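You operate a simulated robot arm through the tools that you are given. There is no shell and no other tool. Be economical: measure what you need, move in short steps, check, and stop when the job is done.

The job below is to be done with a simulated robot arm. You get a single attempt, and the scene is never put back.

JOB
Fit the sprinkler head in the tee socket and run it at about 2 bar.
Fine: read the riser gauge; close the red pipe latch and swap the brown plug for the head before you open the orange valve wheel; the plug goes in the holder marked PLUG; the other latches stay shut; leave it running.

Only the result counts: the job must be done as asked and must still hold three seconds after the hand-in. Knocking over, shifting, dropping, spilling or breaking anything else fails it.

ROBOT AND FRAMES
A 7-joint arm with a two-finger parallel gripper on a trunk, on a base that drives. Base frame: it is fixed to the floor where the robot stands at the start and does not move with it; the origin is under the middle of the robot, x ahead of it, y to its left, z up. Units: m, rad, N and s.
With the tool pointing down near the work surface it reaches from about 0.3 to 0.76 m from the robot's upright axis, wherever it stands. Its first joint turns from -2.897 to 2.897 rad. Places, roughly: black pipe latch [-0.5, 1.1, 0.6]; holder marked PLUG [0, 0.8, 1]; orange valve wheel [0.5, -0.2, 0.9]; pink pipe latch [-0.1, 0.6, 0.6]; red pipe latch [0.5, 0, 0.6]; tee socket [0, 0.5, 0.6]; water riser [0.6, -0.2, 0.6]; white pipe latch [0, 0.4, 0.6]. Payload 3.91 kg.
Tool frame: the origin (TCP) lies between the finger pads and is the grasp point; the fingertips stand 0.03 m ahead of it; z points along the fingers, y is the line along which they close. Largest opening 0.11 m; finger width 0.02, thickness 0.01; the body of the gripper, 0.048 by 0.112 m, starts 0.055 m behind the TCP.
Orientation is that of the tool frame in the base frame, as [roll, pitch, yaw] about the fixed x, y, z axes, in that order (R = Rz(yaw) Ry(pitch) Rx(roll)). With the fingers straight down and closing along the base's y, the tool's x points along the base's -x, its y along +y and its z along -z.

CONTROLS
- The arm moves only by the tool apply_moves. Its argument "moves" is text: rows parted by semicolons, each of 6 numbers parted by spaces: the shift along the base's x, y, z in m, then the turn, a rotation vector about the base's x, y, z in rad. In form: tx ty tz rx ry rz; .... A call has 1 to 8 rows; each row is the pose to reach, as a shift and turn from the pose commanded when the call began. "jaw" is the opening in per cent of the stroke, from 0 (shut) to 100 (fully open), set as the call begins (left out, the last holds). Each row takes 0.2 s and may step no farther than 0.05 m and 0.15 rad from the row before; otherwise, or with a gripper value out of range, the whole call is refused. A pose out of reach is approached as far as the arm can. The call stops where the force on the tool passes 90 N (or 10 N more than at its start, if that is more) or the arm is blocked; 0.2 s more then pass. The fingers move at their own pace (about 0.153 m/s each) and stop on an object; they squeeze with about 22 N. The grip force told is the motor's: it shows also when the fingers shut on nothing. Time passes only in rows, and 0.2 s behind the last, so rows that repeat a pose let the fingers close. The reply holds the time, the measured pose of the TCP, the force on the tool along the base axes, the opening and the grip force, in the units named above and with some noise, with the torque about the TCP (base axes, N m) and any sound that the robot's microphone picked up.
- Cameras (640 x 400 px; columns grow to the right, rows downward): "scene" is now at [-0.002, 0.1786, 1.5248]; the picture's right is [0.52, -0.85, 0.00], its down [-0.61, -0.37, -0.70] and it looks along [0.60, 0.36, -0.72] (base axes); focal length 214 px, centre (320, 200). "wrist" rides on the gripper at [0.077, 0.007, -0.114] in the tool frame; the picture's right is [-0.09, 1.00, 0.00], its down [-0.80, -0.07, -0.59] and it looks along [-0.59, -0.05, 0.80] (tool axes); focal length 270 px, centre (320, 200). There is no depth. A picture from a camera that has moved, and an enlarged one, comes with that camera's place and axes in the base frame and with its lens. The place of the scene camera against the robot may be out by one fixed shift of up to 0.025 m in any direction.
- snapshot(camera): a new picture of that camera. The clock stands still meanwhile.
- slide_trunk(by): slides the trunk up (or, below 0, down) by that many m; the arm and the scene camera ride with it, the base frame stays. It gives what a move gives, with no picture.
- roll_base(legs): drives the robot by 1 to 6 legs, each [ahead, turn to the left] in m and rad, along the robot's own axes; the way and the turn of a leg run together, so that a leg with both is an arc; at most 1.5 m and 3.142 rad a leg. The arm and the cameras ride along, it lands a little off, and it stops where it bumps. It gives what a move gives.
- aim_head(pan, tilt): turns the head with the scene camera to pan (to the left, within 2.705 rad either way) and tilt (down, from -0.506 to 1.204), counted from straight ahead of the robot. It gives what a move gives.
- close_up(camera, box): a new picture of the part [left, top, right, bottom] of that camera's present view, enlarged. The clock stands still meanwhile.
- finish_job(): hands the job in; it is judged then, once.

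Go step by step. Nothing tells you exact positions but the pictures and the camera data: compare them with the known pose of the tool, close in by small moves and look again before you grip or let go. The budget is 120 turns and 98 pictures, counting those below and the enlarged ones. Unless the task says otherwise, let go and move clear before handing in, and close with one line.

The tools are called as a command line: name --argument value ..., lists and objects as JSON in quotes. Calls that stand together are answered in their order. apply_moves: Moves the arm, as the interface text tells. Its arguments: {"type":"object","properties":{"moves":{"type":"string"},"jaw":{"type":"number"}},"required":["moves"]} The other tools are called the same way: slide_trunk (by) slides the trunk up or down; roll_base (legs) drives the base; aim_head (pan, tilt) turns the head that bears the scene camera; snapshot (camera) takes a picture; close_up (camera, box) takes an enlarged picture of a part of a camera's view; finish_job () hands the job in.

At the start:

```text
t: 0.0
ee_pos: [0.2491, 0.2258, 1.3578]
tool_rot: [-3.141, -0.001, 3.141]
force: [0.3, -0.4, 0.3]
ft_torque: [0.01, 0.0, -0.01]
width: 0.1098
finger_force: 0.1
trunk travel left (down, up): [-0.5, 0.11]
robot x, y, heading: [-0.0047, -0.0018, 0.001]
head pan, tilt: [0.546, 0.799]
```

scene: 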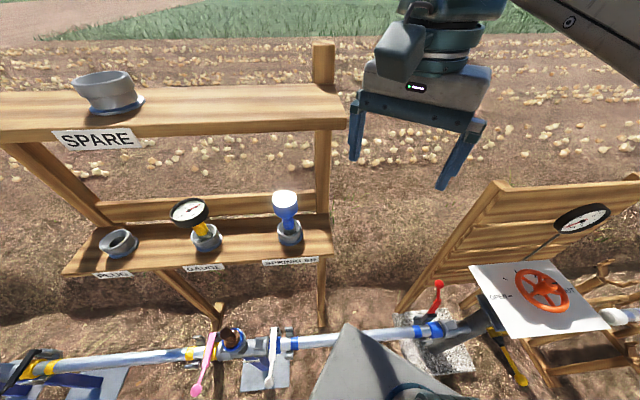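
wrist: 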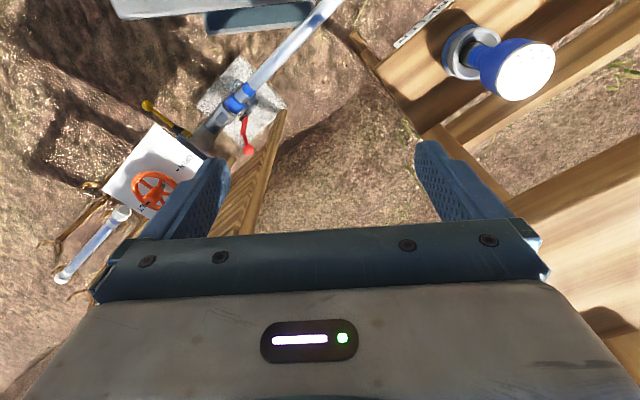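

I see a shelf with PLUG, GAUGE and SPRINKLER holders, a pipe with latches, and the riser with the orange wheel and gauge. I'll enlarge the key parts first.

close_up --camera "scene" --box '[0, 300, 320, 400]'

close_up --camera "scene" --box '[380, 180, 640, 380]'

close_up --camera "scene" --box '[60, 170, 340, 300]'

```text
2.00 times, centred on (160, 350) of scene
camera zoom: at [-0.002, 0.1786, 1.5248], right [0.52, -0.85, 0.0], down [-0.61, -0.37, -0.7], along [0.6, 0.36, -0.72], focal length 429 px, centre (640, -100)
```

zoom: 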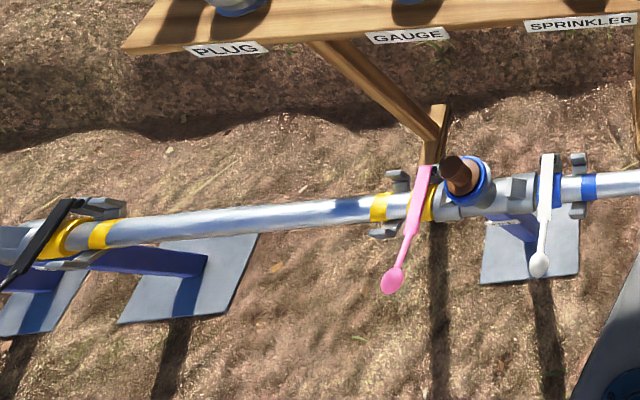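

```text
2.00 times, centred on (510, 280) of scene
camera zoom: at [-0.002, 0.1786, 1.5248], right [0.52, -0.85, 0.0], down [-0.61, -0.37, -0.7], along [0.6, 0.36, -0.72], focal length 429 px, centre (-60, 40)
```

zoom: 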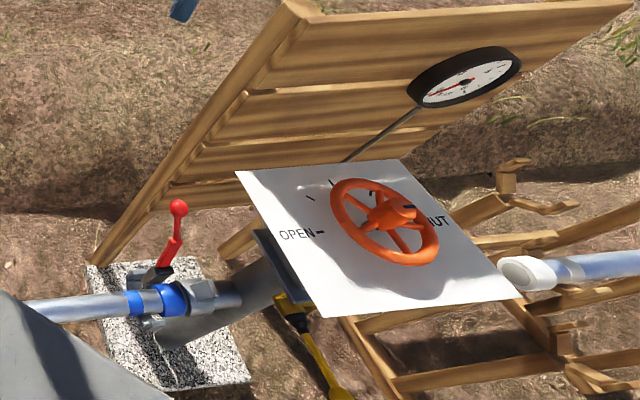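

```text
2.29 times, centred on (200, 235) of scene
camera zoom: at [-0.002, 0.1786, 1.5248], right [0.52, -0.85, 0.0], down [-0.61, -0.37, -0.7], along [0.6, 0.36, -0.72], focal length 490 px, centre (594, 120)
```

zoom: 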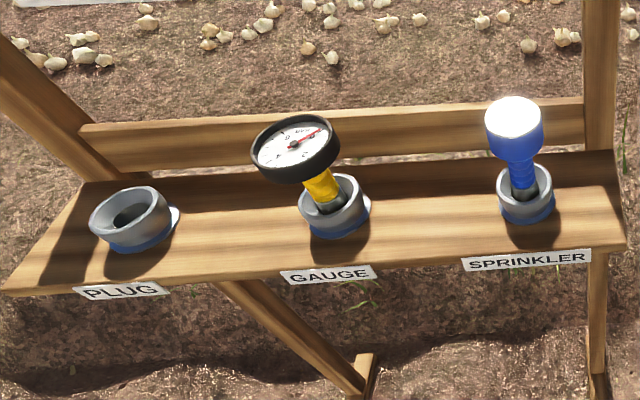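

The red lever stands upright (open) with its knob near [0.49, 0, 0.78], and the other three look folded down. I'll swing the arm toward it and lower the trunk for a close wrist view.

apply_moves --moves "0.01 -0.045 0 0 0 0; 0.02 -0.09 0 0 0 0; 0.03 -0.135 0 0 0 0; 0.04 -0.18 0 0 0 0; 0.05 -0.226 0 0 0 0" --jaw 0

slide_trunk --by -0.3

snapshot --camera "wrist"

snapshot --camera "scene"

```text
t: 1.2
ee_pos: [0.2988, 0.0007, 1.3536]
tool_rot: [3.14, -0.001, -3.141]
force: [0.0, 0.0, 0.1]
ft_torque: [0.01, 0.0, 0.02]
width: 0.0
finger_force: 21.3
trunk travel left (down, up): [-0.5, 0.11]
robot x, y, heading: [0.0004, 0.0014, 0.003]
head pan, tilt: [0.546, 0.799]
```

```text
t: 4.2
ee_pos: [0.2984, 0.0006, 1.054]
tool_rot: [-3.14, 0.001, 3.141]
force: [-0.1, -0.6, -0.2]
ft_torque: [-0.03, 0.02, 0.02]
width: 0.0001
finger_force: 21.9
trunk travel left (down, up): [-0.2, 0.41]
robot x, y, heading: [-0.0023, -0.0023, -0.001]
head pan, tilt: [0.546, 0.799]
```

```text
92 pictures are left
camera wrist: at [0.2221, 0.0074, 1.1693], right [0.09, 1.0, 0.0], down [0.8, -0.07, 0.59], along [0.59, -0.05, -0.8], focal length 270 px, centre (320, 200)
```

wrist: 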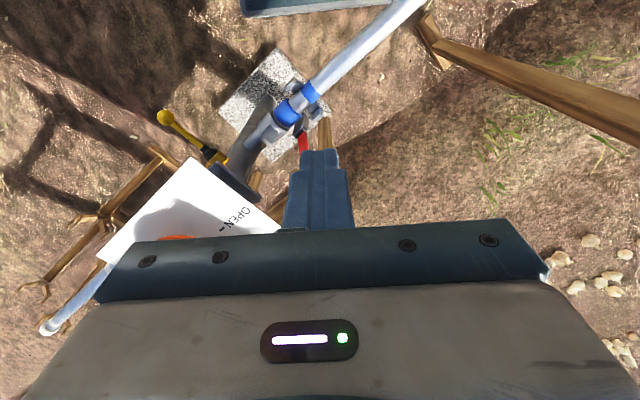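

```text
91 pictures are left
camera scene: at [-0.002, 0.1784, 1.2248], right [0.52, -0.85, 0.0], down [-0.61, -0.37, -0.7], along [0.6, 0.36, -0.72], focal length 214 px, centre (320, 200)
```

scene: 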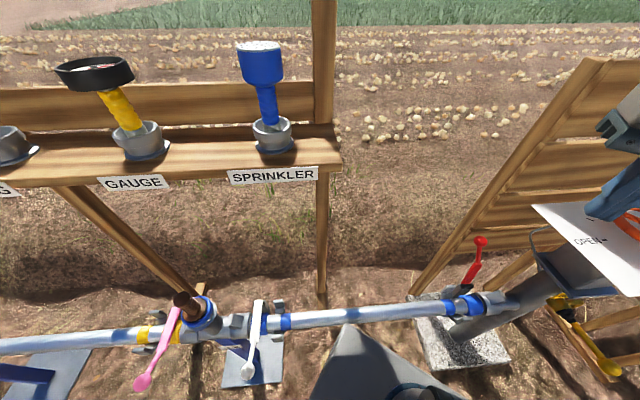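

I'll open the jaw to see between the fingers, and aim the head at the red latch for stereo.

apply_moves --moves "-0.02 -0.03 0 0 0 0; -0.02 -0.03 0 0 0 0" --jaw 100

aim_head --pan -0.3 --tilt 0.75

snapshot --camera "wrist"

snapshot --camera "scene"

```text
t: 4.8
ee_pos: [0.2783, -0.0304, 1.0554]
tool_rot: [-3.141, 0.0, -3.141]
force: [-0.4, -0.8, 1.2]
ft_torque: [0.0, -0.03, 0.0]
width: 0.1099
finger_force: 0.3
trunk travel left (down, up): [-0.2, 0.41]
robot x, y, heading: [0.0026, -0.0, -0.005]
head pan, tilt: [0.546, 0.799]
```

```text
t: 6.0
ee_pos: [0.2787, -0.0309, 1.0554]
tool_rot: [3.141, -0.001, 3.141]
force: [-0.4, -0.1, -0.1]
ft_torque: [0.0, -0.04, 0.02]
width: 0.1102
finger_force: 0.0
trunk travel left (down, up): [-0.2, 0.41]
robot x, y, heading: [-0.003, 0.0032, -0.005]
head pan, tilt: [-0.3, 0.75]
```

```text
90 pictures are left
camera wrist: at [0.2014, -0.0238, 1.1701], right [0.09, 1.0, 0.0], down [0.8, -0.07, 0.59], along [0.59, -0.05, -0.8], focal length 270 px, centre (320, 200)
```

wrist: 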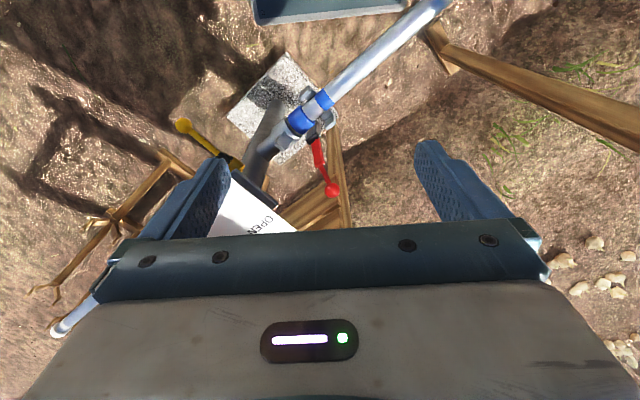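

```text
89 pictures are left
camera scene: at [0.0083, 0.1121, 1.2288], right [-0.29, -0.96, 0.0], down [-0.65, 0.2, -0.73], along [0.7, -0.22, -0.68], focal length 214 px, centre (320, 200)
```

scene: 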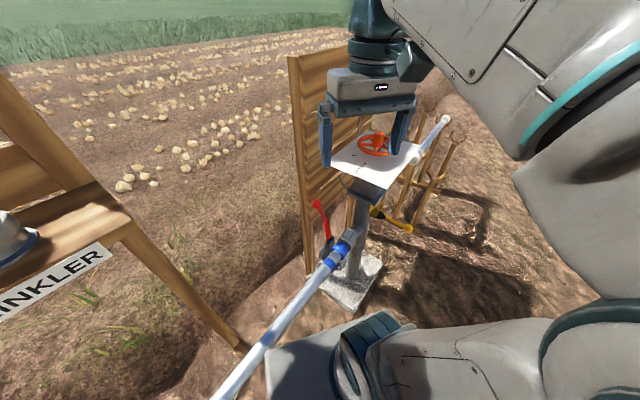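

close_up --camera "wrist" --box '[240, 60, 400, 210]'

close_up --camera "scene" --box '[270, 180, 430, 310]'

```text
2.67 times, centred on (320, 135) of wrist
camera zoom: at [0.2014, -0.0238, 1.1701], right [0.09, 1.0, 0.0], down [0.8, -0.07, 0.59], along [0.59, -0.05, -0.8], focal length 721 px, centre (320, 373)
```

zoom: 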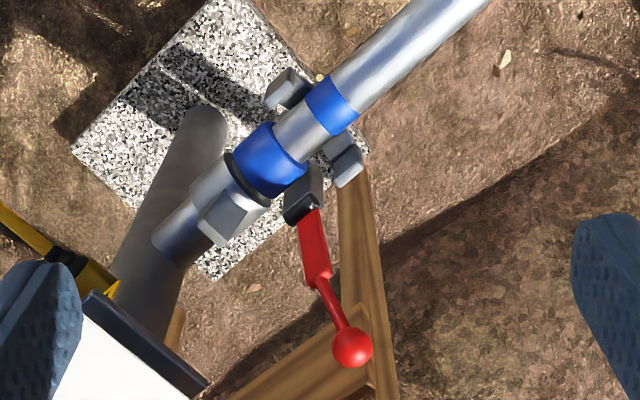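

```text
3.08 times, centred on (350, 245) of scene
camera zoom: at [0.0083, 0.1121, 1.2288], right [-0.29, -0.96, 0.0], down [-0.65, 0.2, -0.73], along [0.7, -0.22, -0.68], focal length 660 px, centre (228, 62)
```

zoom: 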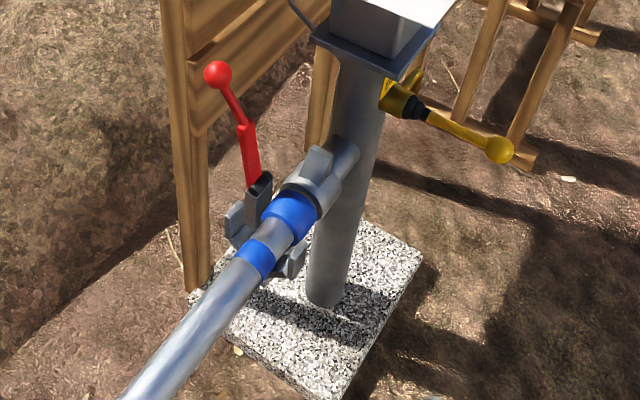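

The red lever pivots on the far side of the pipe (~[0.417,-0.055,0.63]) and leans away; shutting it swings it over the pipe toward the robot, like the white and pink ones. I'll turn the gripper so it closes along the pipe, and look closely.

apply_moves --moves "0.03 -0.01 -0.03 0 0 0.146; 0.06 -0.02 -0.06 0 0 0.292; 0.09 -0.03 -0.09 0 0 0.438; 0.12 -0.04 -0.12 0 0 0.585; 0.12 -0.04 -0.12 0 0 0.585"

snapshot --camera "wrist"

close_up --camera "scene" --box '[270, 120, 430, 310]'

```text
t: 7.2
ee_pos: [0.3967, -0.0708, 0.935]
tool_rot: [-3.141, 0.0, -2.556]
force: [-0.6, -0.1, -0.2]
ft_torque: [0.01, 0.04, 0.04]
width: 0.1099
finger_force: 0.1
trunk travel left (down, up): [-0.2, 0.41]
robot x, y, heading: [0.0007, -0.0038, 0.001]
head pan, tilt: [-0.3, 0.75]
```

```text
86 pictures are left
camera wrist: at [0.33, -0.1082, 1.0502], right [-0.48, 0.88, 0.0], down [0.71, 0.38, 0.59], along [0.52, 0.28, -0.8], focal length 270 px, centre (320, 200)
```

wrist: 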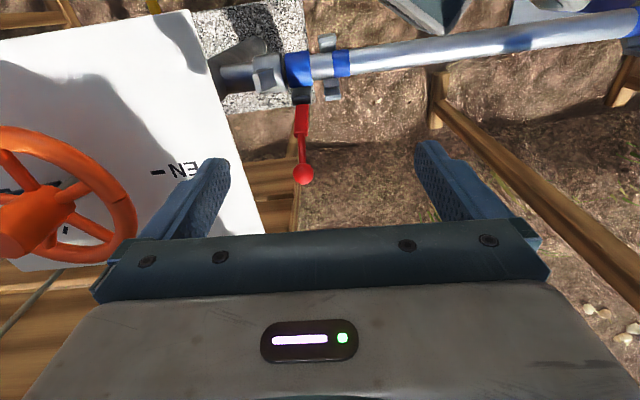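

```text
2.11 times, centred on (350, 215) of scene
camera zoom: at [0.0084, 0.112, 1.2288], right [-0.3, -0.96, 0.0], down [-0.65, 0.2, -0.73], along [0.7, -0.22, -0.68], focal length 452 px, centre (257, 168)
```

zoom: 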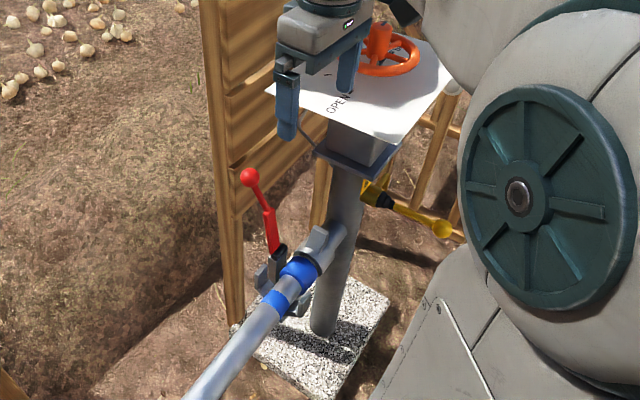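

Two wrist views put the red knob at about [0.541, -0.026, 0.675], with the board edge only ~2.5 cm beside it at z≈0.85. I'll tilt the closed gripper away from the board and use it as a hook from behind the lever.

apply_moves --moves "0.02 0.03 0 -0.12 -0.08 0; 0.04 0.06 0 -0.24 -0.16 0; 0.06 0.09 0 -0.36 -0.24 0; 0.09 0.12 0 -0.498 -0.33 0; 0.117 0.15 0 -0.498 -0.33 0; 0.117 0.15 0 -0.498 -0.33 0" --jaw 0

slide_trunk --by -0.13

snapshot --camera "wrist"

snapshot --camera "scene"

```text
refused: row 4 steps farther than a row can; nothing moved
```

```text
t: 8.7
ee_pos: [0.3962, -0.0704, 0.8057]
tool_rot: [-3.141, -0.001, -2.557]
force: [0.3, -0.3, 0.8]
ft_torque: [0.01, 0.01, 0.0]
width: 0.1098
finger_force: 0.1
trunk travel left (down, up): [-0.07, 0.54]
robot x, y, heading: [-0.0013, 0.0003, -0.005]
head pan, tilt: [-0.3, 0.75]
```

```text
84 pictures are left
camera wrist: at [0.3296, -0.1079, 0.9206], right [-0.48, 0.88, 0.0], down [0.71, 0.38, 0.59], along [0.52, 0.28, -0.8], focal length 270 px, centre (320, 200)
```

wrist: 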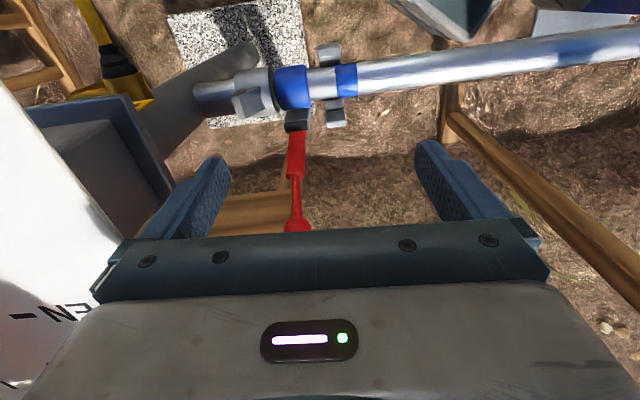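

```text
83 pictures are left
camera scene: at [0.0083, 0.112, 1.0989], right [-0.3, -0.96, 0.0], down [-0.65, 0.2, -0.73], along [0.7, -0.22, -0.68], focal length 214 px, centre (320, 200)
```

scene: 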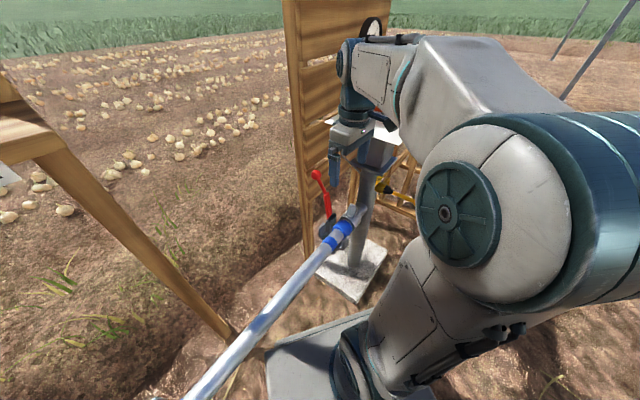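

apply_moves --moves "0.0 0.03 0 -0.1 -0.066 0; 0.02 0.06 0 -0.2 -0.132 0; 0.04 0.09 0 -0.3 -0.198 0; 0.075 0.12 0 -0.4 -0.264 0; 0.108 0.142 0 -0.498 -0.33 0; 0.108 0.142 0 -0.498 -0.33 0" --jaw 0

snapshot --camera "wrist"

close_up --camera "scene" --box '[220, 60, 460, 280]'

```text
t: 10.1
ee_pos: [0.5076, 0.0711, 0.806]
tool_rot: [-2.544, 0.0, -2.555]
force: [0.7, 0.1, 0.1]
ft_torque: [-0.05, 0.03, 0.03]
width: 0.0
finger_force: 21.9
trunk travel left (down, up): [-0.07, 0.54]
robot x, y, heading: [0.001, 0.0002, -0.001]
head pan, tilt: [-0.3, 0.75]
```

```text
82 pictures are left
camera wrist: at [0.4057, 0.0855, 0.8974], right [-0.38, 0.73, -0.56], down [0.51, 0.67, 0.53], along [0.77, -0.09, -0.63], focal length 270 px, centre (320, 200)
```

wrist: 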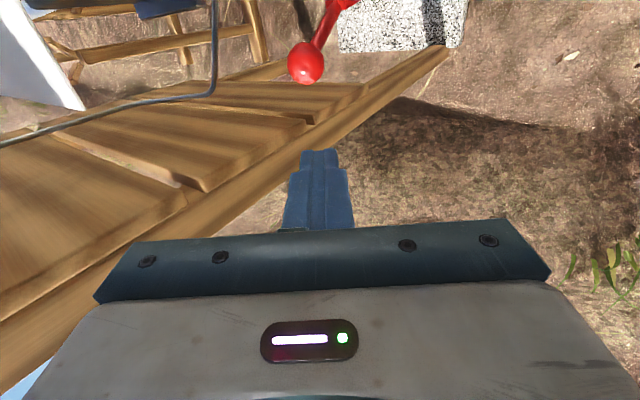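

```text
1.82 times, centred on (340, 170) of scene
camera zoom: at [0.0083, 0.1121, 1.0988], right [-0.3, -0.96, 0.0], down [-0.65, 0.2, -0.73], along [0.7, -0.22, -0.68], focal length 390 px, centre (284, 254)
```

zoom: 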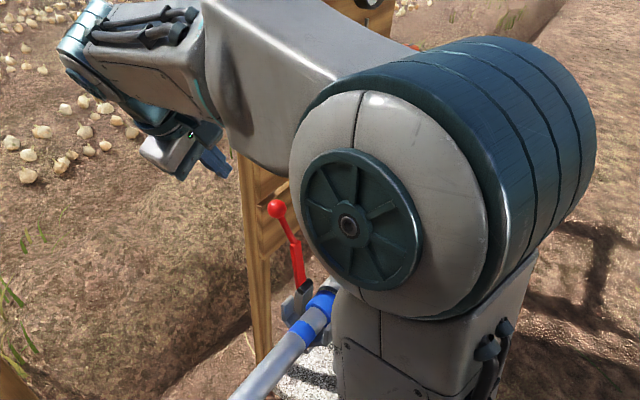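

apply_moves --moves "0.0105 -0.0165 -0.031 0 0 0; 0.021 -0.033 -0.062 0 0 0; 0.0315 -0.05 -0.094 0 0 0; 0.042 -0.066 -0.125 0 0 0; 0.042 -0.066 -0.125 0 0 0"

snapshot --camera "wrist"

close_up --camera "scene" --box '[240, 60, 440, 260]'

```text
t: 11.3
ee_pos: [0.5476, 0.0056, 0.6805]
tool_rot: [-2.543, 0.0, -2.557]
force: [-0.3, 0.7, -0.3]
ft_torque: [0.01, -0.02, 0.04]
width: 0.0
finger_force: 21.8
trunk travel left (down, up): [-0.07, 0.54]
robot x, y, heading: [-0.0008, -0.0028, 0.0]
head pan, tilt: [-0.3, 0.75]
```

```text
80 pictures are left
camera wrist: at [0.4451, 0.021, 0.7719], right [-0.38, 0.73, -0.56], down [0.51, 0.67, 0.53], along [0.77, -0.09, -0.64], focal length 270 px, centre (320, 200)
```

wrist: 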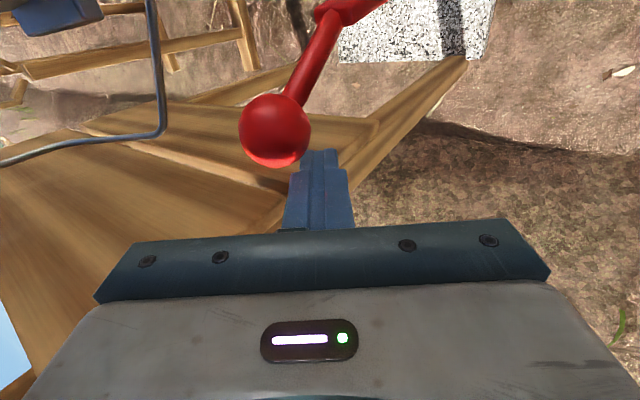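

```text
2.00 times, centred on (340, 160) of scene
camera zoom: at [0.0083, 0.1121, 1.0988], right [-0.3, -0.96, 0.0], down [-0.65, 0.2, -0.73], along [0.7, -0.22, -0.68], focal length 429 px, centre (280, 280)
```

zoom: 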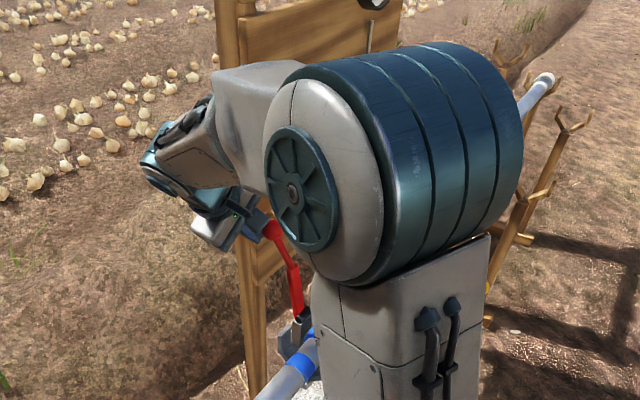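

apply_moves --moves "0.0125 0.008 0 0 0 0; 0.0225 -0.007 -0.027 0 0 0; 0.033 -0.022 -0.054 0 0 0; 0.033 -0.022 -0.054 0 0 0"

snapshot --camera "wrist"

```text
t: 12.3
ee_pos: [0.5787, -0.0151, 0.6267]
tool_rot: [-2.545, -0.001, -2.557]
force: [-0.8, 0.6, -1.1]
ft_torque: [-0.01, 0.0, -0.01]
width: 0.0
finger_force: 22.4
trunk travel left (down, up): [-0.07, 0.54]
robot x, y, heading: [0.0023, 0.0008, 0.0]
head pan, tilt: [-0.3, 0.75]
```

```text
78 pictures are left
camera wrist: at [0.4769, -0.0008, 0.7185], right [-0.38, 0.74, -0.56], down [0.52, 0.67, 0.53], along [0.77, -0.09, -0.64], focal length 270 px, centre (320, 200)
```

wrist: 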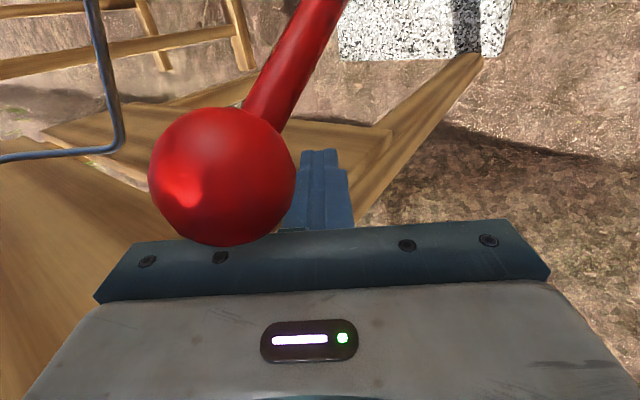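

The hook is behind the lever. I'll shift slightly across its plane and pull it up over the top in an arc.

apply_moves --moves "0.0066 -0.01 0 0 0 0; -0.0274 -0.0326 -0.01 0 0 0; -0.0602 -0.0543 0.012 0 0 0; -0.0972 -0.0788 0.02 0 0 0; -0.1341 -0.1032 0.012 0 0 0"

snapshot --camera "wrist"

close_up --camera "scene" --box '[240, 60, 440, 260]'

```text
t: 13.5
ee_pos: [0.4438, -0.1207, 0.6385]
tool_rot: [-2.544, -0.001, -2.556]
force: [0.2, 0.6, 0.4]
ft_torque: [0.01, 0.04, -0.02]
width: 0.0
finger_force: 22.6
trunk travel left (down, up): [-0.07, 0.54]
robot x, y, heading: [-0.0005, 0.0012, 0.0]
head pan, tilt: [-0.3, 0.75]
```

```text
77 pictures are left
camera wrist: at [0.3412, -0.1051, 0.7285], right [-0.38, 0.74, -0.56], down [0.52, 0.67, 0.53], along [0.77, -0.09, -0.64], focal length 270 px, centre (320, 200)
```

wrist: 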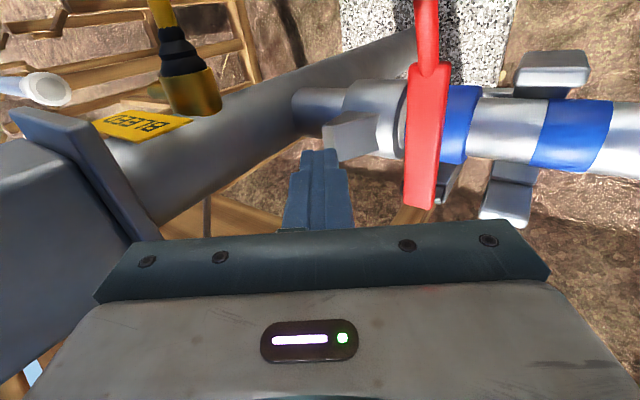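

```text
2.00 times, centred on (340, 160) of scene
camera zoom: at [0.0086, 0.1122, 1.0988], right [-0.3, -0.96, 0.0], down [-0.65, 0.2, -0.73], along [0.7, -0.22, -0.68], focal length 429 px, centre (280, 280)
```

zoom: 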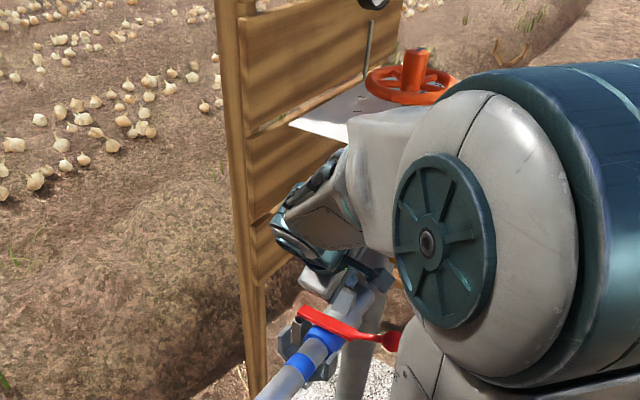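

The lever swung over with no resistance. I'll back off along the tool axis and check that it is fully down.

apply_moves --moves "-0.0155 0.0235 0.041 0 0 0; -0.031 0.047 0.0825 0 0 0; -0.06 0.06 0.12 0.12 0.08 0; -0.09 0.06 0.16 0.24 0.16 0; -0.11 0.06 0.19 0.36 0.24 0; -0.13 0.06 0.22 0.48 0.32 0"

snapshot --camera "wrist"

close_up --camera "scene" --box '[240, 60, 440, 260]'

```text
refused: row 2 steps farther than a row can; nothing moved
```

```text
75 pictures are left
camera wrist: at [0.3412, -0.1051, 0.7285], right [-0.38, 0.74, -0.56], down [0.52, 0.67, 0.53], along [0.77, -0.09, -0.64], focal length 270 px, centre (320, 200)
```

wrist: 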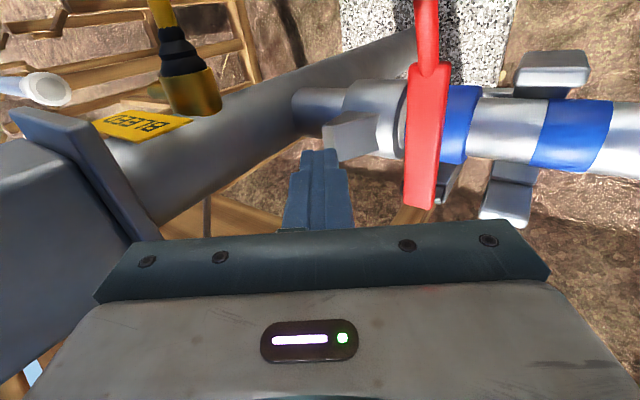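

```text
2.00 times, centred on (340, 160) of scene
camera zoom: at [0.0086, 0.1122, 1.0988], right [-0.3, -0.96, 0.0], down [-0.65, 0.2, -0.73], along [0.7, -0.22, -0.68], focal length 429 px, centre (280, 280)
```

zoom: 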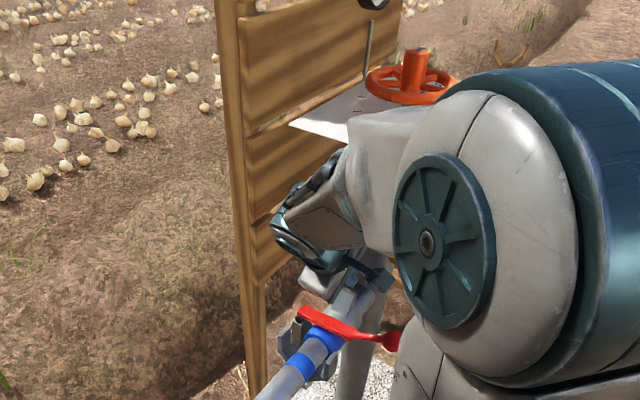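

apply_moves --moves "-0.0145 0.022 0.038 0 0 0; -0.029 0.044 0.076 0 0 0; -0.043 0.066 0.114 0 0 0; -0.06 0.09 0.15 0 0 0; -0.08 0.11 0.18 0.12 0.08 0; -0.1 0.13 0.21 0.24 0.16 0; -0.12 0.15 0.24 0.36 0.24 0; -0.14 0.17 0.27 0.48 0.32 0"

snapshot --camera "wrist"

snapshot --camera "scene"

```text
t: 15.3
ee_pos: [0.3032, 0.0497, 0.9087]
tool_rot: [-3.122, -0.001, -2.555]
force: [0.0, -0.8, 1.0]
ft_torque: [-0.04, 0.03, 0.02]
width: 0.0004
finger_force: 21.8
trunk travel left (down, up): [-0.07, 0.54]
robot x, y, heading: [-0.0, -0.0016, -0.002]
head pan, tilt: [-0.3, 0.75]
```

```text
73 pictures are left
camera wrist: at [0.2355, 0.0139, 1.0238], right [-0.48, 0.88, -0.02], down [0.7, 0.39, 0.59], along [0.53, 0.27, -0.8], focal length 270 px, centre (320, 200)
```

wrist: 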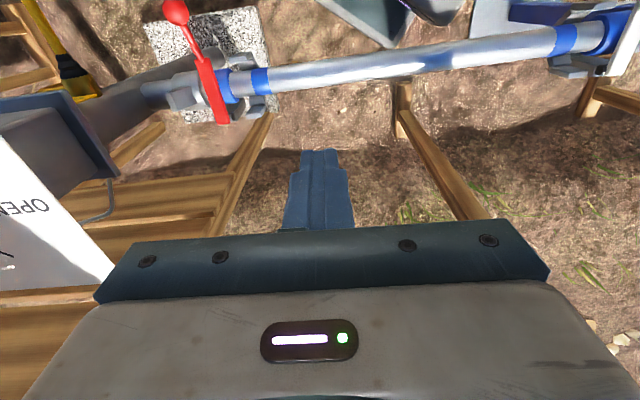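

```text
72 pictures are left
camera scene: at [0.0083, 0.1121, 1.0988], right [-0.3, -0.96, 0.0], down [-0.65, 0.2, -0.73], along [0.7, -0.22, -0.68], focal length 214 px, centre (320, 200)
```

scene: 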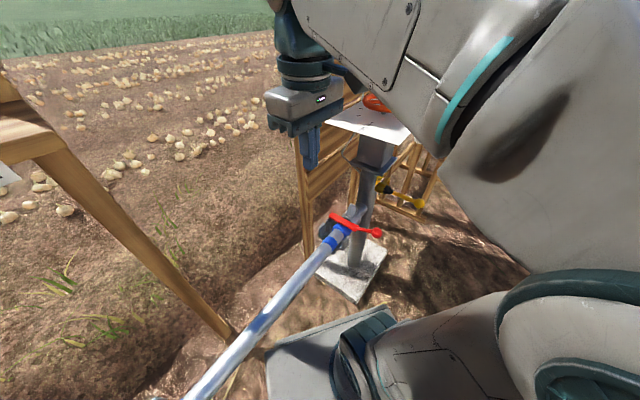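

The red lever now lies across the pipe like the others. Before driving, I'll look at the base's clearance to the pipe.

aim_head --pan 0.5 --tilt 1.2

snapshot --camera "scene"

aim_head --pan 1.4 --tilt 0.9

snapshot --camera "scene"

```text
t: 16.5
ee_pos: [0.304, 0.0492, 0.9085]
tool_rot: [-3.121, -0.001, -2.557]
force: [-0.1, -0.8, 0.2]
ft_torque: [0.0, -0.02, 0.01]
width: 0.0001
finger_force: 21.8
trunk travel left (down, up): [-0.07, 0.54]
robot x, y, heading: [0.0, -0.0009, -0.002]
head pan, tilt: [0.499, 1.201]
```

```text
71 pictures are left
camera scene: at [-0.0218, 0.1633, 1.0671], right [0.48, -0.88, 0.0], down [-0.82, -0.45, -0.36], along [0.32, 0.17, -0.93], focal length 214 px, centre (320, 200)
```

scene: 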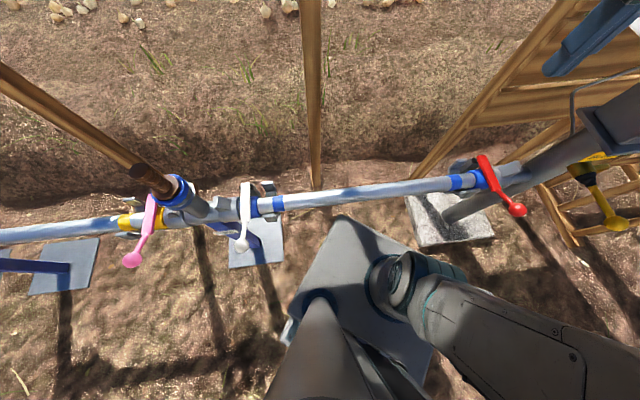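

```text
t: 17.7
ee_pos: [0.3044, 0.0502, 0.9081]
tool_rot: [-3.122, -0.002, -2.556]
force: [0.2, 0.2, -0.9]
ft_torque: [0.01, 0.02, 0.0]
width: 0.0
finger_force: 21.9
trunk travel left (down, up): [-0.07, 0.54]
robot x, y, heading: [0.0016, 0.0004, -0.002]
head pan, tilt: [1.4, 0.901]
```

```text
70 pictures are left
camera scene: at [-0.058, 0.211, 1.0869], right [0.99, -0.17, 0.0], down [-0.13, -0.77, -0.62], along [0.11, 0.61, -0.78], focal length 214 px, centre (320, 200)
```

scene: 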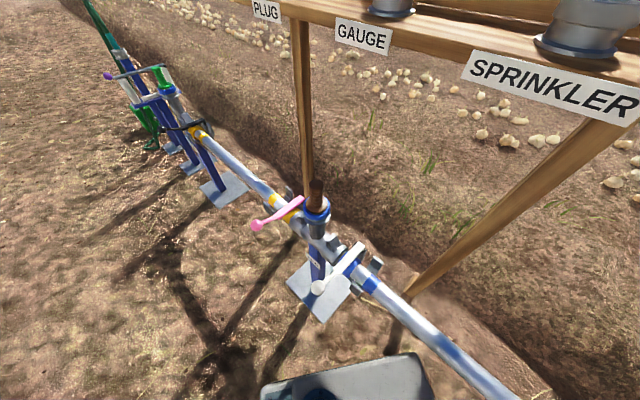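

The red lever now matches white and pink. To reach the PLUG holder as well, I'll raise the trunk, turn to run parallel to the pipe, and back up 0.16 m.

slide_trunk --by 0.3

roll_base --legs '[[0, -0.985], [-0.16, 0]]'

aim_head --pan 1.9 --tilt 0.8

snapshot --camera "scene"

```text
t: 20.7
ee_pos: [0.3051, 0.05, 1.2084]
tool_rot: [-3.121, -0.001, -2.557]
force: [0.1, 0.0, -0.1]
ft_torque: [0.02, 0.0, 0.02]
width: 0.0
finger_force: 22.1
trunk travel left (down, up): [-0.37, 0.24]
robot x, y, heading: [-0.0046, 0.0042, 0.003]
head pan, tilt: [1.4, 0.901]
```

```text
t: 24.6
ee_pos: [0.1202, -0.0919, 1.2095]
tool_rot: [-3.121, -0.003, 2.744]
force: [-0.1, -0.1, -0.7]
ft_torque: [0.0, -0.01, -0.03]
width: 0.0002
finger_force: 21.9
trunk travel left (down, up): [-0.37, 0.24]
robot x, y, heading: [-0.0902, 0.1313, -0.984]
head pan, tilt: [1.4, 0.901]
```

```text
t: 25.5
ee_pos: [0.12, -0.0921, 1.2099]
tool_rot: [-3.12, -0.001, 2.744]
force: [0.7, 0.6, 1.0]
ft_torque: [-0.01, 0.03, 0.05]
width: 0.0
finger_force: 22.1
trunk travel left (down, up): [-0.37, 0.24]
robot x, y, heading: [-0.0874, 0.134, -0.983]
head pan, tilt: [1.901, 0.799]
```

```text
69 pictures are left
camera scene: at [0.0483, 0.331, 1.3948], right [0.79, -0.61, 0.0], down [-0.44, -0.57, -0.7], along [0.42, 0.55, -0.72], focal length 214 px, centre (320, 200)
```

scene: 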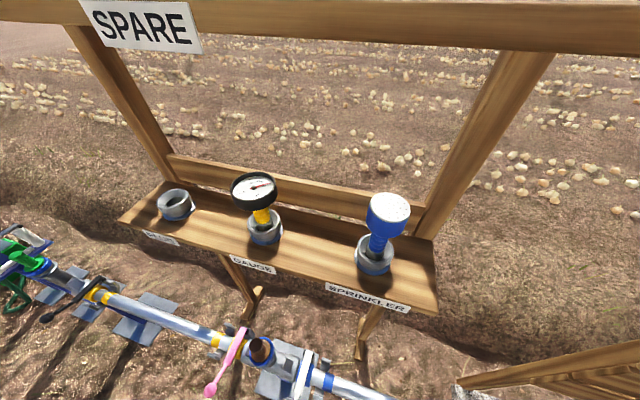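

The robot stands well. I'll swing the arm round to above the tee, unturning the gripper so it closes along the pipe.

apply_moves --moves "0.0326 0.0297 0 0 0 0.06; 0.0574 0.0646 0 0 0 0.12; 0.0768 0.1026 0 0 0 0.18; 0.0909 0.1429 0 0 0 0.24; 0.0994 0.1848 0 0 0 0.3; 0.102 0.2275 0 0 0 0.36; 0.0987 0.2701 0 0 0 0.42; 0.0896 0.3119 0 0 0 0.48" --jaw 100

apply_moves --moves "-0.0148 0.0401 0 0 0 0.063; -0.0349 0.0778 0 0 0 0.126; -0.0601 0.1123 0 0 0 0.189; -0.0898 0.1431 0 0 0 0.252; -0.1234 0.1695 0 0 0 0.315; -0.1603 0.191 0 0 0 0.378; -0.1999 0.2073 0 0 0 0.441; -0.2419 0.2181 0 0 0 0.503"

snapshot --camera "wrist"

snapshot --camera "scene"

```text
t: 27.3
ee_pos: [0.2086, 0.2208, 1.2112]
tool_rot: [-3.12, -0.001, -3.058]
force: [0.1, 0.1, -1.0]
ft_torque: [0.0, -0.02, -0.01]
width: 0.1102
finger_force: 0.1
trunk travel left (down, up): [-0.37, 0.24]
robot x, y, heading: [-0.0887, 0.1318, -0.976]
head pan, tilt: [1.901, 0.799]
```

```text
t: 28.5
ee_pos: [0.1569, 0.352, 1.1872]
tool_rot: [3.07, -0.153, -2.826]
force: [0.9, 0.0, -0.5]
ft_torque: [0.03, 0.02, 0.0]
width: 0.11
finger_force: 0.2
trunk travel left (down, up): [-0.37, 0.24]
robot x, y, heading: [-0.0891, 0.1334, -0.983]
head pan, tilt: [1.901, 0.799]
stopped in row 5: the arm was blocked; the commanded pose is now the measured one
```

```text
68 pictures are left
camera wrist: at [0.1021, 0.3323, 1.3119], right [-0.22, 0.97, 0.06], down [0.87, 0.17, 0.46], along [0.44, 0.15, -0.89], focal length 270 px, centre (320, 200)
```

wrist: 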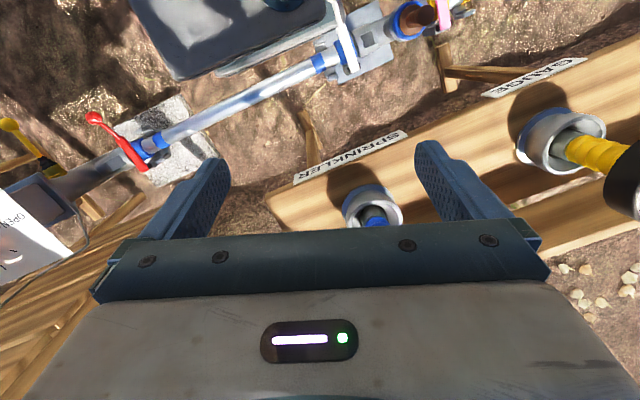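

```text
67 pictures are left
camera scene: at [0.0045, 0.3499, 1.4003], right [1.0, -0.04, 0.0], down [-0.03, -0.67, -0.74], along [0.03, 0.74, -0.67], focal length 214 px, centre (320, 200)
```

scene: 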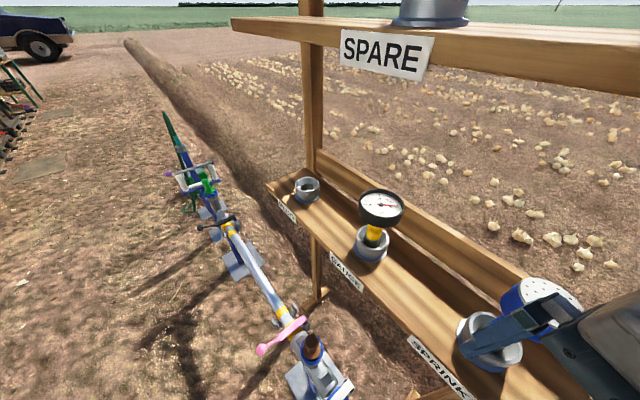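

The arm ran into the head mast, which stands on the robot's left. I'll back the arm off and turn the robot about so the work lies on its right, clear of the head.

apply_moves --moves "0.02 -0.04 0.005 -0.005 -0.04 0; 0.04 -0.08 0.01 -0.01 -0.08 0; 0.052 -0.121 0.015 -0.015 -0.12 0; 0.06 -0.165 0.02 -0.021 -0.167 0; 0.063 -0.21 0.022 -0.021 -0.167 0; 0.06 -0.255 0.022 -0.021 -0.167 0; 0.05 -0.3 0.022 -0.021 -0.167 0; 0.03 -0.34 0.022 -0.021 -0.167 0"

snapshot --camera "scene"

```text
t: 30.3
ee_pos: [0.1786, 0.0152, 1.2108]
tool_rot: [-3.133, 0.011, -2.813]
force: [-0.1, -0.9, -0.8]
ft_torque: [0.0, -0.02, 0.03]
width: 0.1099
finger_force: 0.1
trunk travel left (down, up): [-0.37, 0.24]
robot x, y, heading: [-0.0917, 0.1376, -0.986]
head pan, tilt: [1.901, 0.799]
```

```text
66 pictures are left
camera scene: at [0.0483, 0.3309, 1.3948], right [0.79, -0.61, 0.0], down [-0.44, -0.57, -0.7], along [0.42, 0.55, -0.72], focal length 214 px, centre (320, 200)
```

scene: 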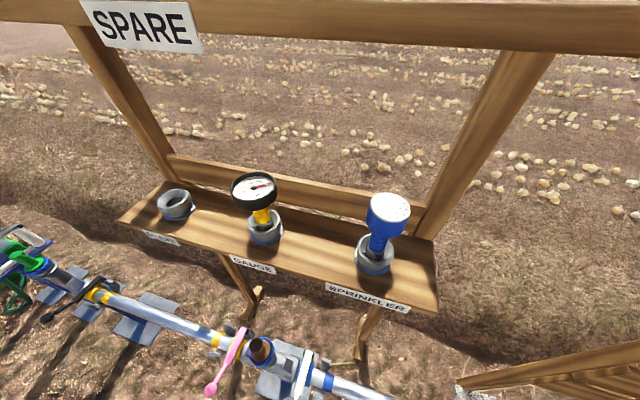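

roll_base --legs '[[0, -3.141]]'

aim_head --pan -1.1 --tilt 0.85

snapshot --camera "scene"

```text
t: 38.0
ee_pos: [-0.3604, 0.2436, 1.2107]
tool_rot: [-3.132, 0.01, 0.354]
force: [0.2, 0.1, 0.1]
ft_torque: [-0.01, 0.03, 0.03]
width: 0.1099
finger_force: 0.1
trunk travel left (down, up): [-0.37, 0.24]
robot x, y, heading: [-0.0876, 0.1348, 2.184]
head pan, tilt: [1.901, 0.799]
```

```text
t: 40.6
ee_pos: [-0.3595, 0.2432, 1.2107]
tool_rot: [-3.133, 0.01, 0.355]
force: [-0.5, 0.2, 0.6]
ft_torque: [0.02, -0.01, 0.01]
width: 0.11
finger_force: 0.1
trunk travel left (down, up): [-0.37, 0.24]
robot x, y, heading: [-0.0924, 0.1344, 2.188]
head pan, tilt: [-1.1, 0.85]
```

```text
65 pictures are left
camera scene: at [-0.1255, 0.0403, 1.3908], right [0.88, -0.47, 0.0], down [-0.35, -0.66, -0.66], along [0.31, 0.58, -0.75], focal length 214 px, centre (320, 200)
```

scene: 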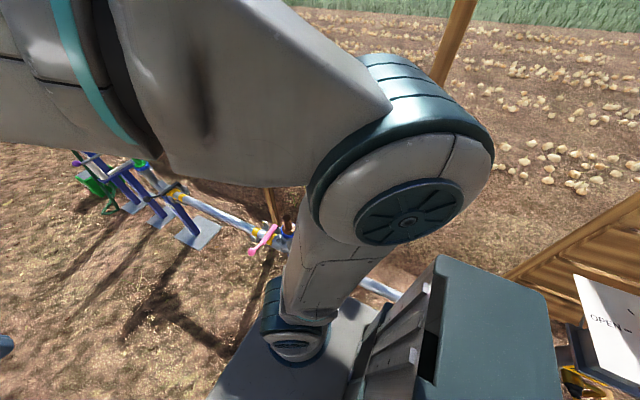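

apply_moves --moves "0.011 0.0425 0 0 0 -0.145; 0.0357 0.0782 0 0 0 -0.29; 0.0651 0.11 0 0 0 -0.435; 0.0987 0.1373 0 0 0 -0.58; 0.1362 0.1595 0 0 0 -0.725; 0.1767 0.176 0 0 0 -0.87; 0.219 0.1865 0 0 0 -1.015; 0.2613 0.191 0 0 0 -1.16"

apply_moves --moves "0.01 0 0 0 0 -0.145; 0.02 0 0 0 0 -0.29; 0.03 0 0 0 0 -0.435; 0.04 0 0 0 0 -0.58; 0.045 0 0 0 0 -0.725; 0.05 0 0 0 0 -0.87; 0.05 0 0 0 0 -1.015; 0.05 0 0 0 0 -1.16"

apply_moves --moves "0 0 0 0 0 -0.145; 0 0 0 0 0 -0.29; 0 0 0 0 0 -0.435; 0 0 0 0 0 -0.59; 0 0 0 0 0 -0.59"

snapshot --camera "wrist"

snapshot --camera "scene"

```text
t: 42.4
ee_pos: [-0.0994, 0.4333, 1.2084]
tool_rot: [-3.133, 0.009, -0.808]
force: [0.0, 0.1, 0.3]
ft_torque: [-0.01, 0.04, 0.01]
width: 0.11
finger_force: 0.2
trunk travel left (down, up): [-0.37, 0.24]
robot x, y, heading: [-0.0879, 0.1339, 2.185]
head pan, tilt: [-1.1, 0.85]
```

```text
t: 44.2
ee_pos: [-0.0487, 0.434, 1.2108]
tool_rot: [-3.133, 0.009, -1.969]
force: [-1.0, -1.3, -0.1]
ft_torque: [0.0, 0.0, 0.02]
width: 0.11
finger_force: 0.1
trunk travel left (down, up): [-0.37, 0.24]
robot x, y, heading: [-0.0905, 0.1345, 2.184]
head pan, tilt: [-1.1, 0.85]
```

```text
refused: row 4 steps farther than a row can; nothing moved
```

```text
64 pictures are left
camera wrist: at [-0.0856, 0.365, 1.3243], right [-0.88, 0.47, -0.01], down [0.37, 0.71, 0.6], along [0.29, 0.53, -0.8], focal length 270 px, centre (320, 200)
```

wrist: 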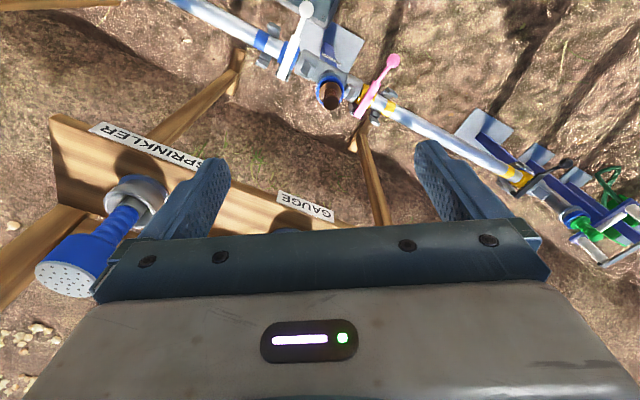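

```text
63 pictures are left
camera scene: at [-0.1254, 0.0403, 1.3908], right [0.88, -0.47, 0.0], down [-0.35, -0.66, -0.66], along [0.31, 0.58, -0.75], focal length 214 px, centre (320, 200)
```

scene: 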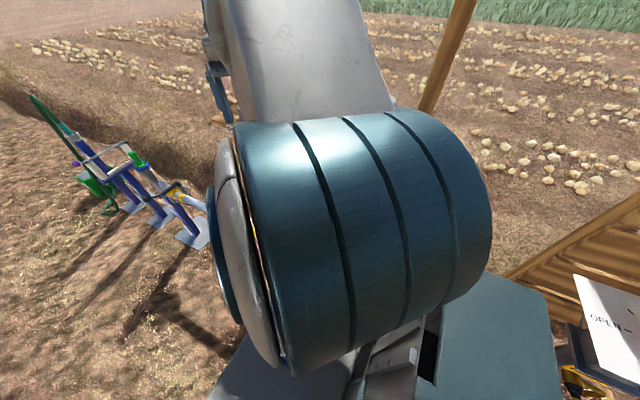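

apply_moves --moves "0 0 0 0 0 -0.13; 0 0 0 0 0 -0.26; 0 0 0 0 0 -0.39; 0 0 0 0 0 -0.513"

apply_moves --moves "-0.01 0 0 0.077 -0.099 0; -0.02 0 0 0.153 -0.197 0; -0.03 0 0 0.23 -0.296 0; -0.04 0 0 0.3065 -0.395 0; -0.04 0 0 0.3065 -0.395 0"

slide_trunk --by -0.25

snapshot --camera "wrist"

```text
t: 45.2
ee_pos: [-0.0494, 0.4335, 1.2109]
tool_rot: [-3.132, 0.011, -2.481]
force: [-0.1, 0.5, -0.3]
ft_torque: [0.0, -0.02, 0.01]
width: 0.1099
finger_force: 0.0
trunk travel left (down, up): [-0.37, 0.24]
robot x, y, heading: [-0.0841, 0.131, 2.189]
head pan, tilt: [-1.1, 0.85]
```

```text
t: 46.4
ee_pos: [-0.1003, 0.4485, 1.195]
tool_rot: [-3.083, 0.481, -2.418]
force: [-0.3, -0.5, 1.2]
ft_torque: [0.0, -0.04, -0.02]
width: 0.1099
finger_force: 0.0
trunk travel left (down, up): [-0.37, 0.24]
robot x, y, heading: [-0.0868, 0.1329, 2.186]
head pan, tilt: [-1.1, 0.85]
```

```text
t: 49.0
ee_pos: [-0.0914, 0.4542, 0.9402]
tool_rot: [-3.066, 0.471, -2.447]
force: [0.2, -1.1, 0.2]
ft_torque: [0.01, 0.01, 0.02]
width: 0.1099
finger_force: 0.1
trunk travel left (down, up): [-0.12, 0.49]
robot x, y, heading: [-0.0874, 0.1342, 2.181]
head pan, tilt: [-1.1, 0.85]
```

```text
62 pictures are left
camera wrist: at [-0.1927, 0.3883, 1.007], right [-0.55, 0.84, -0.03], down [0.36, 0.26, 0.9], along [0.76, 0.48, -0.44], focal length 270 px, centre (320, 200)
```

wrist: 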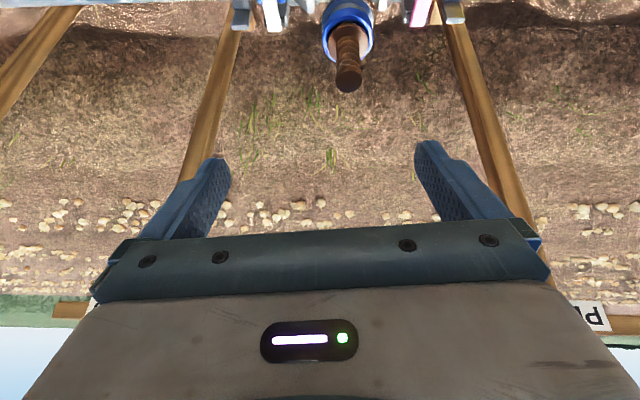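

apply_moves --moves "0.016 0.0225 -0.03 0 0 0; 0.032 0.045 -0.06 0 0 0; 0.048 0.0675 -0.09 0 0 0; 0.064 0.09 -0.12 0 0 0; 0.064 0.09 -0.12 0 0 0"

snapshot --camera "wrist"

```text
t: 50.2
ee_pos: [-0.0246, 0.5264, 0.8402]
tool_rot: [-3.132, 0.509, -2.477]
force: [-1.1, -0.7, 0.1]
ft_torque: [0.03, -0.02, 0.01]
width: 0.1102
finger_force: 0.0
trunk travel left (down, up): [-0.12, 0.49]
robot x, y, heading: [-0.0886, 0.1372, 2.183]
head pan, tilt: [-1.1, 0.85]
```

```text
61 pictures are left
camera wrist: at [-0.1258, 0.4568, 0.9033], right [-0.55, 0.84, 0.03], down [0.36, 0.2, 0.91], along [0.75, 0.51, -0.41], focal length 270 px, centre (320, 200)
```

wrist: 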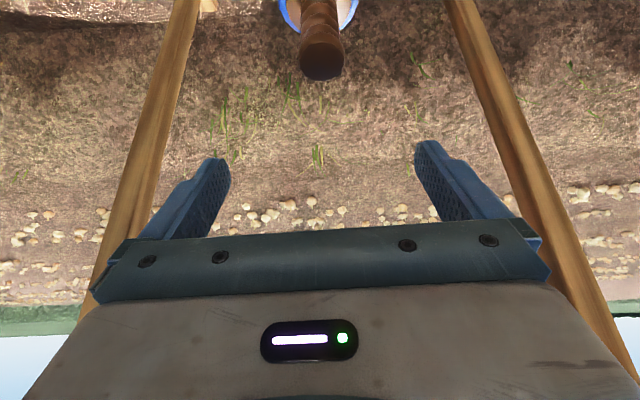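

apply_moves --moves "0 0.001 -0.03 0 0 0; 0 0.001 -0.06 0 0 0; 0 0.001 -0.09 0 0 0; 0 0.001 -0.108 0 0 0; 0 0.001 -0.108 0 0 0"

snapshot --camera "wrist"

```text
t: 51.4
ee_pos: [-0.0251, 0.5262, 0.7308]
tool_rot: [-3.131, 0.509, -2.479]
force: [-0.3, 0.1, 0.6]
ft_torque: [-0.06, 0.01, -0.01]
width: 0.1097
finger_force: 0.1
trunk travel left (down, up): [-0.12, 0.49]
robot x, y, heading: [-0.0865, 0.134, 2.183]
head pan, tilt: [-1.1, 0.85]
```

```text
60 pictures are left
camera wrist: at [-0.1257, 0.4564, 0.7934], right [-0.55, 0.83, 0.03], down [0.36, 0.2, 0.91], along [0.75, 0.51, -0.41], focal length 270 px, centre (320, 200)
```

wrist: 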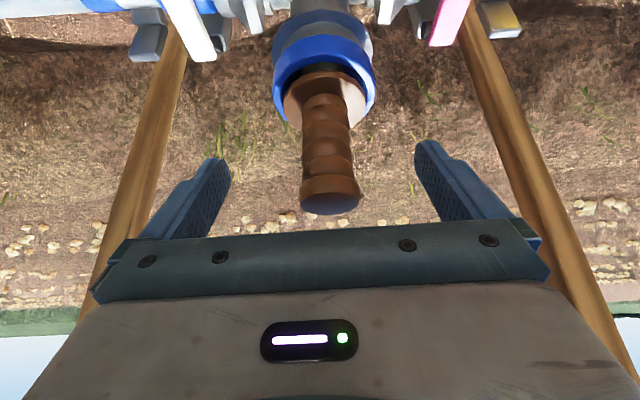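

apply_moves --moves "-0.003 0.004 -0.014 0 0 0; -0.003 0.004 -0.028 0 0 0; -0.003 0.004 -0.028 0 0 0"

snapshot --camera "wrist"

```text
t: 52.2
ee_pos: [-0.0279, 0.5302, 0.7022]
tool_rot: [-3.131, 0.509, -2.477]
force: [-0.2, -0.9, -0.2]
ft_torque: [-0.01, 0.01, 0.0]
width: 0.1099
finger_force: 0.0
trunk travel left (down, up): [-0.12, 0.49]
robot x, y, heading: [-0.0885, 0.133, 2.184]
head pan, tilt: [-1.1, 0.85]
```

```text
59 pictures are left
camera wrist: at [-0.1292, 0.46, 0.7649], right [-0.55, 0.83, 0.03], down [0.36, 0.2, 0.91], along [0.75, 0.51, -0.41], focal length 270 px, centre (320, 200)
```

wrist: 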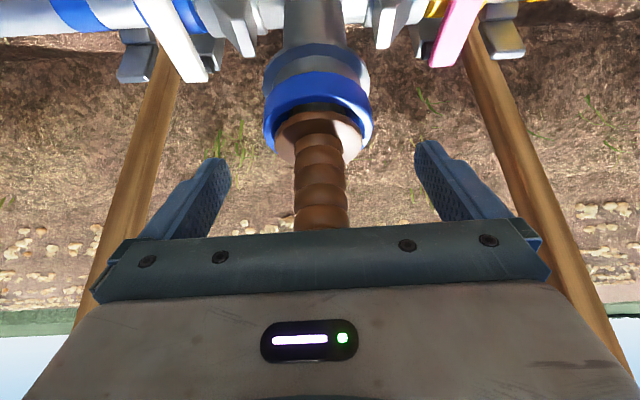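

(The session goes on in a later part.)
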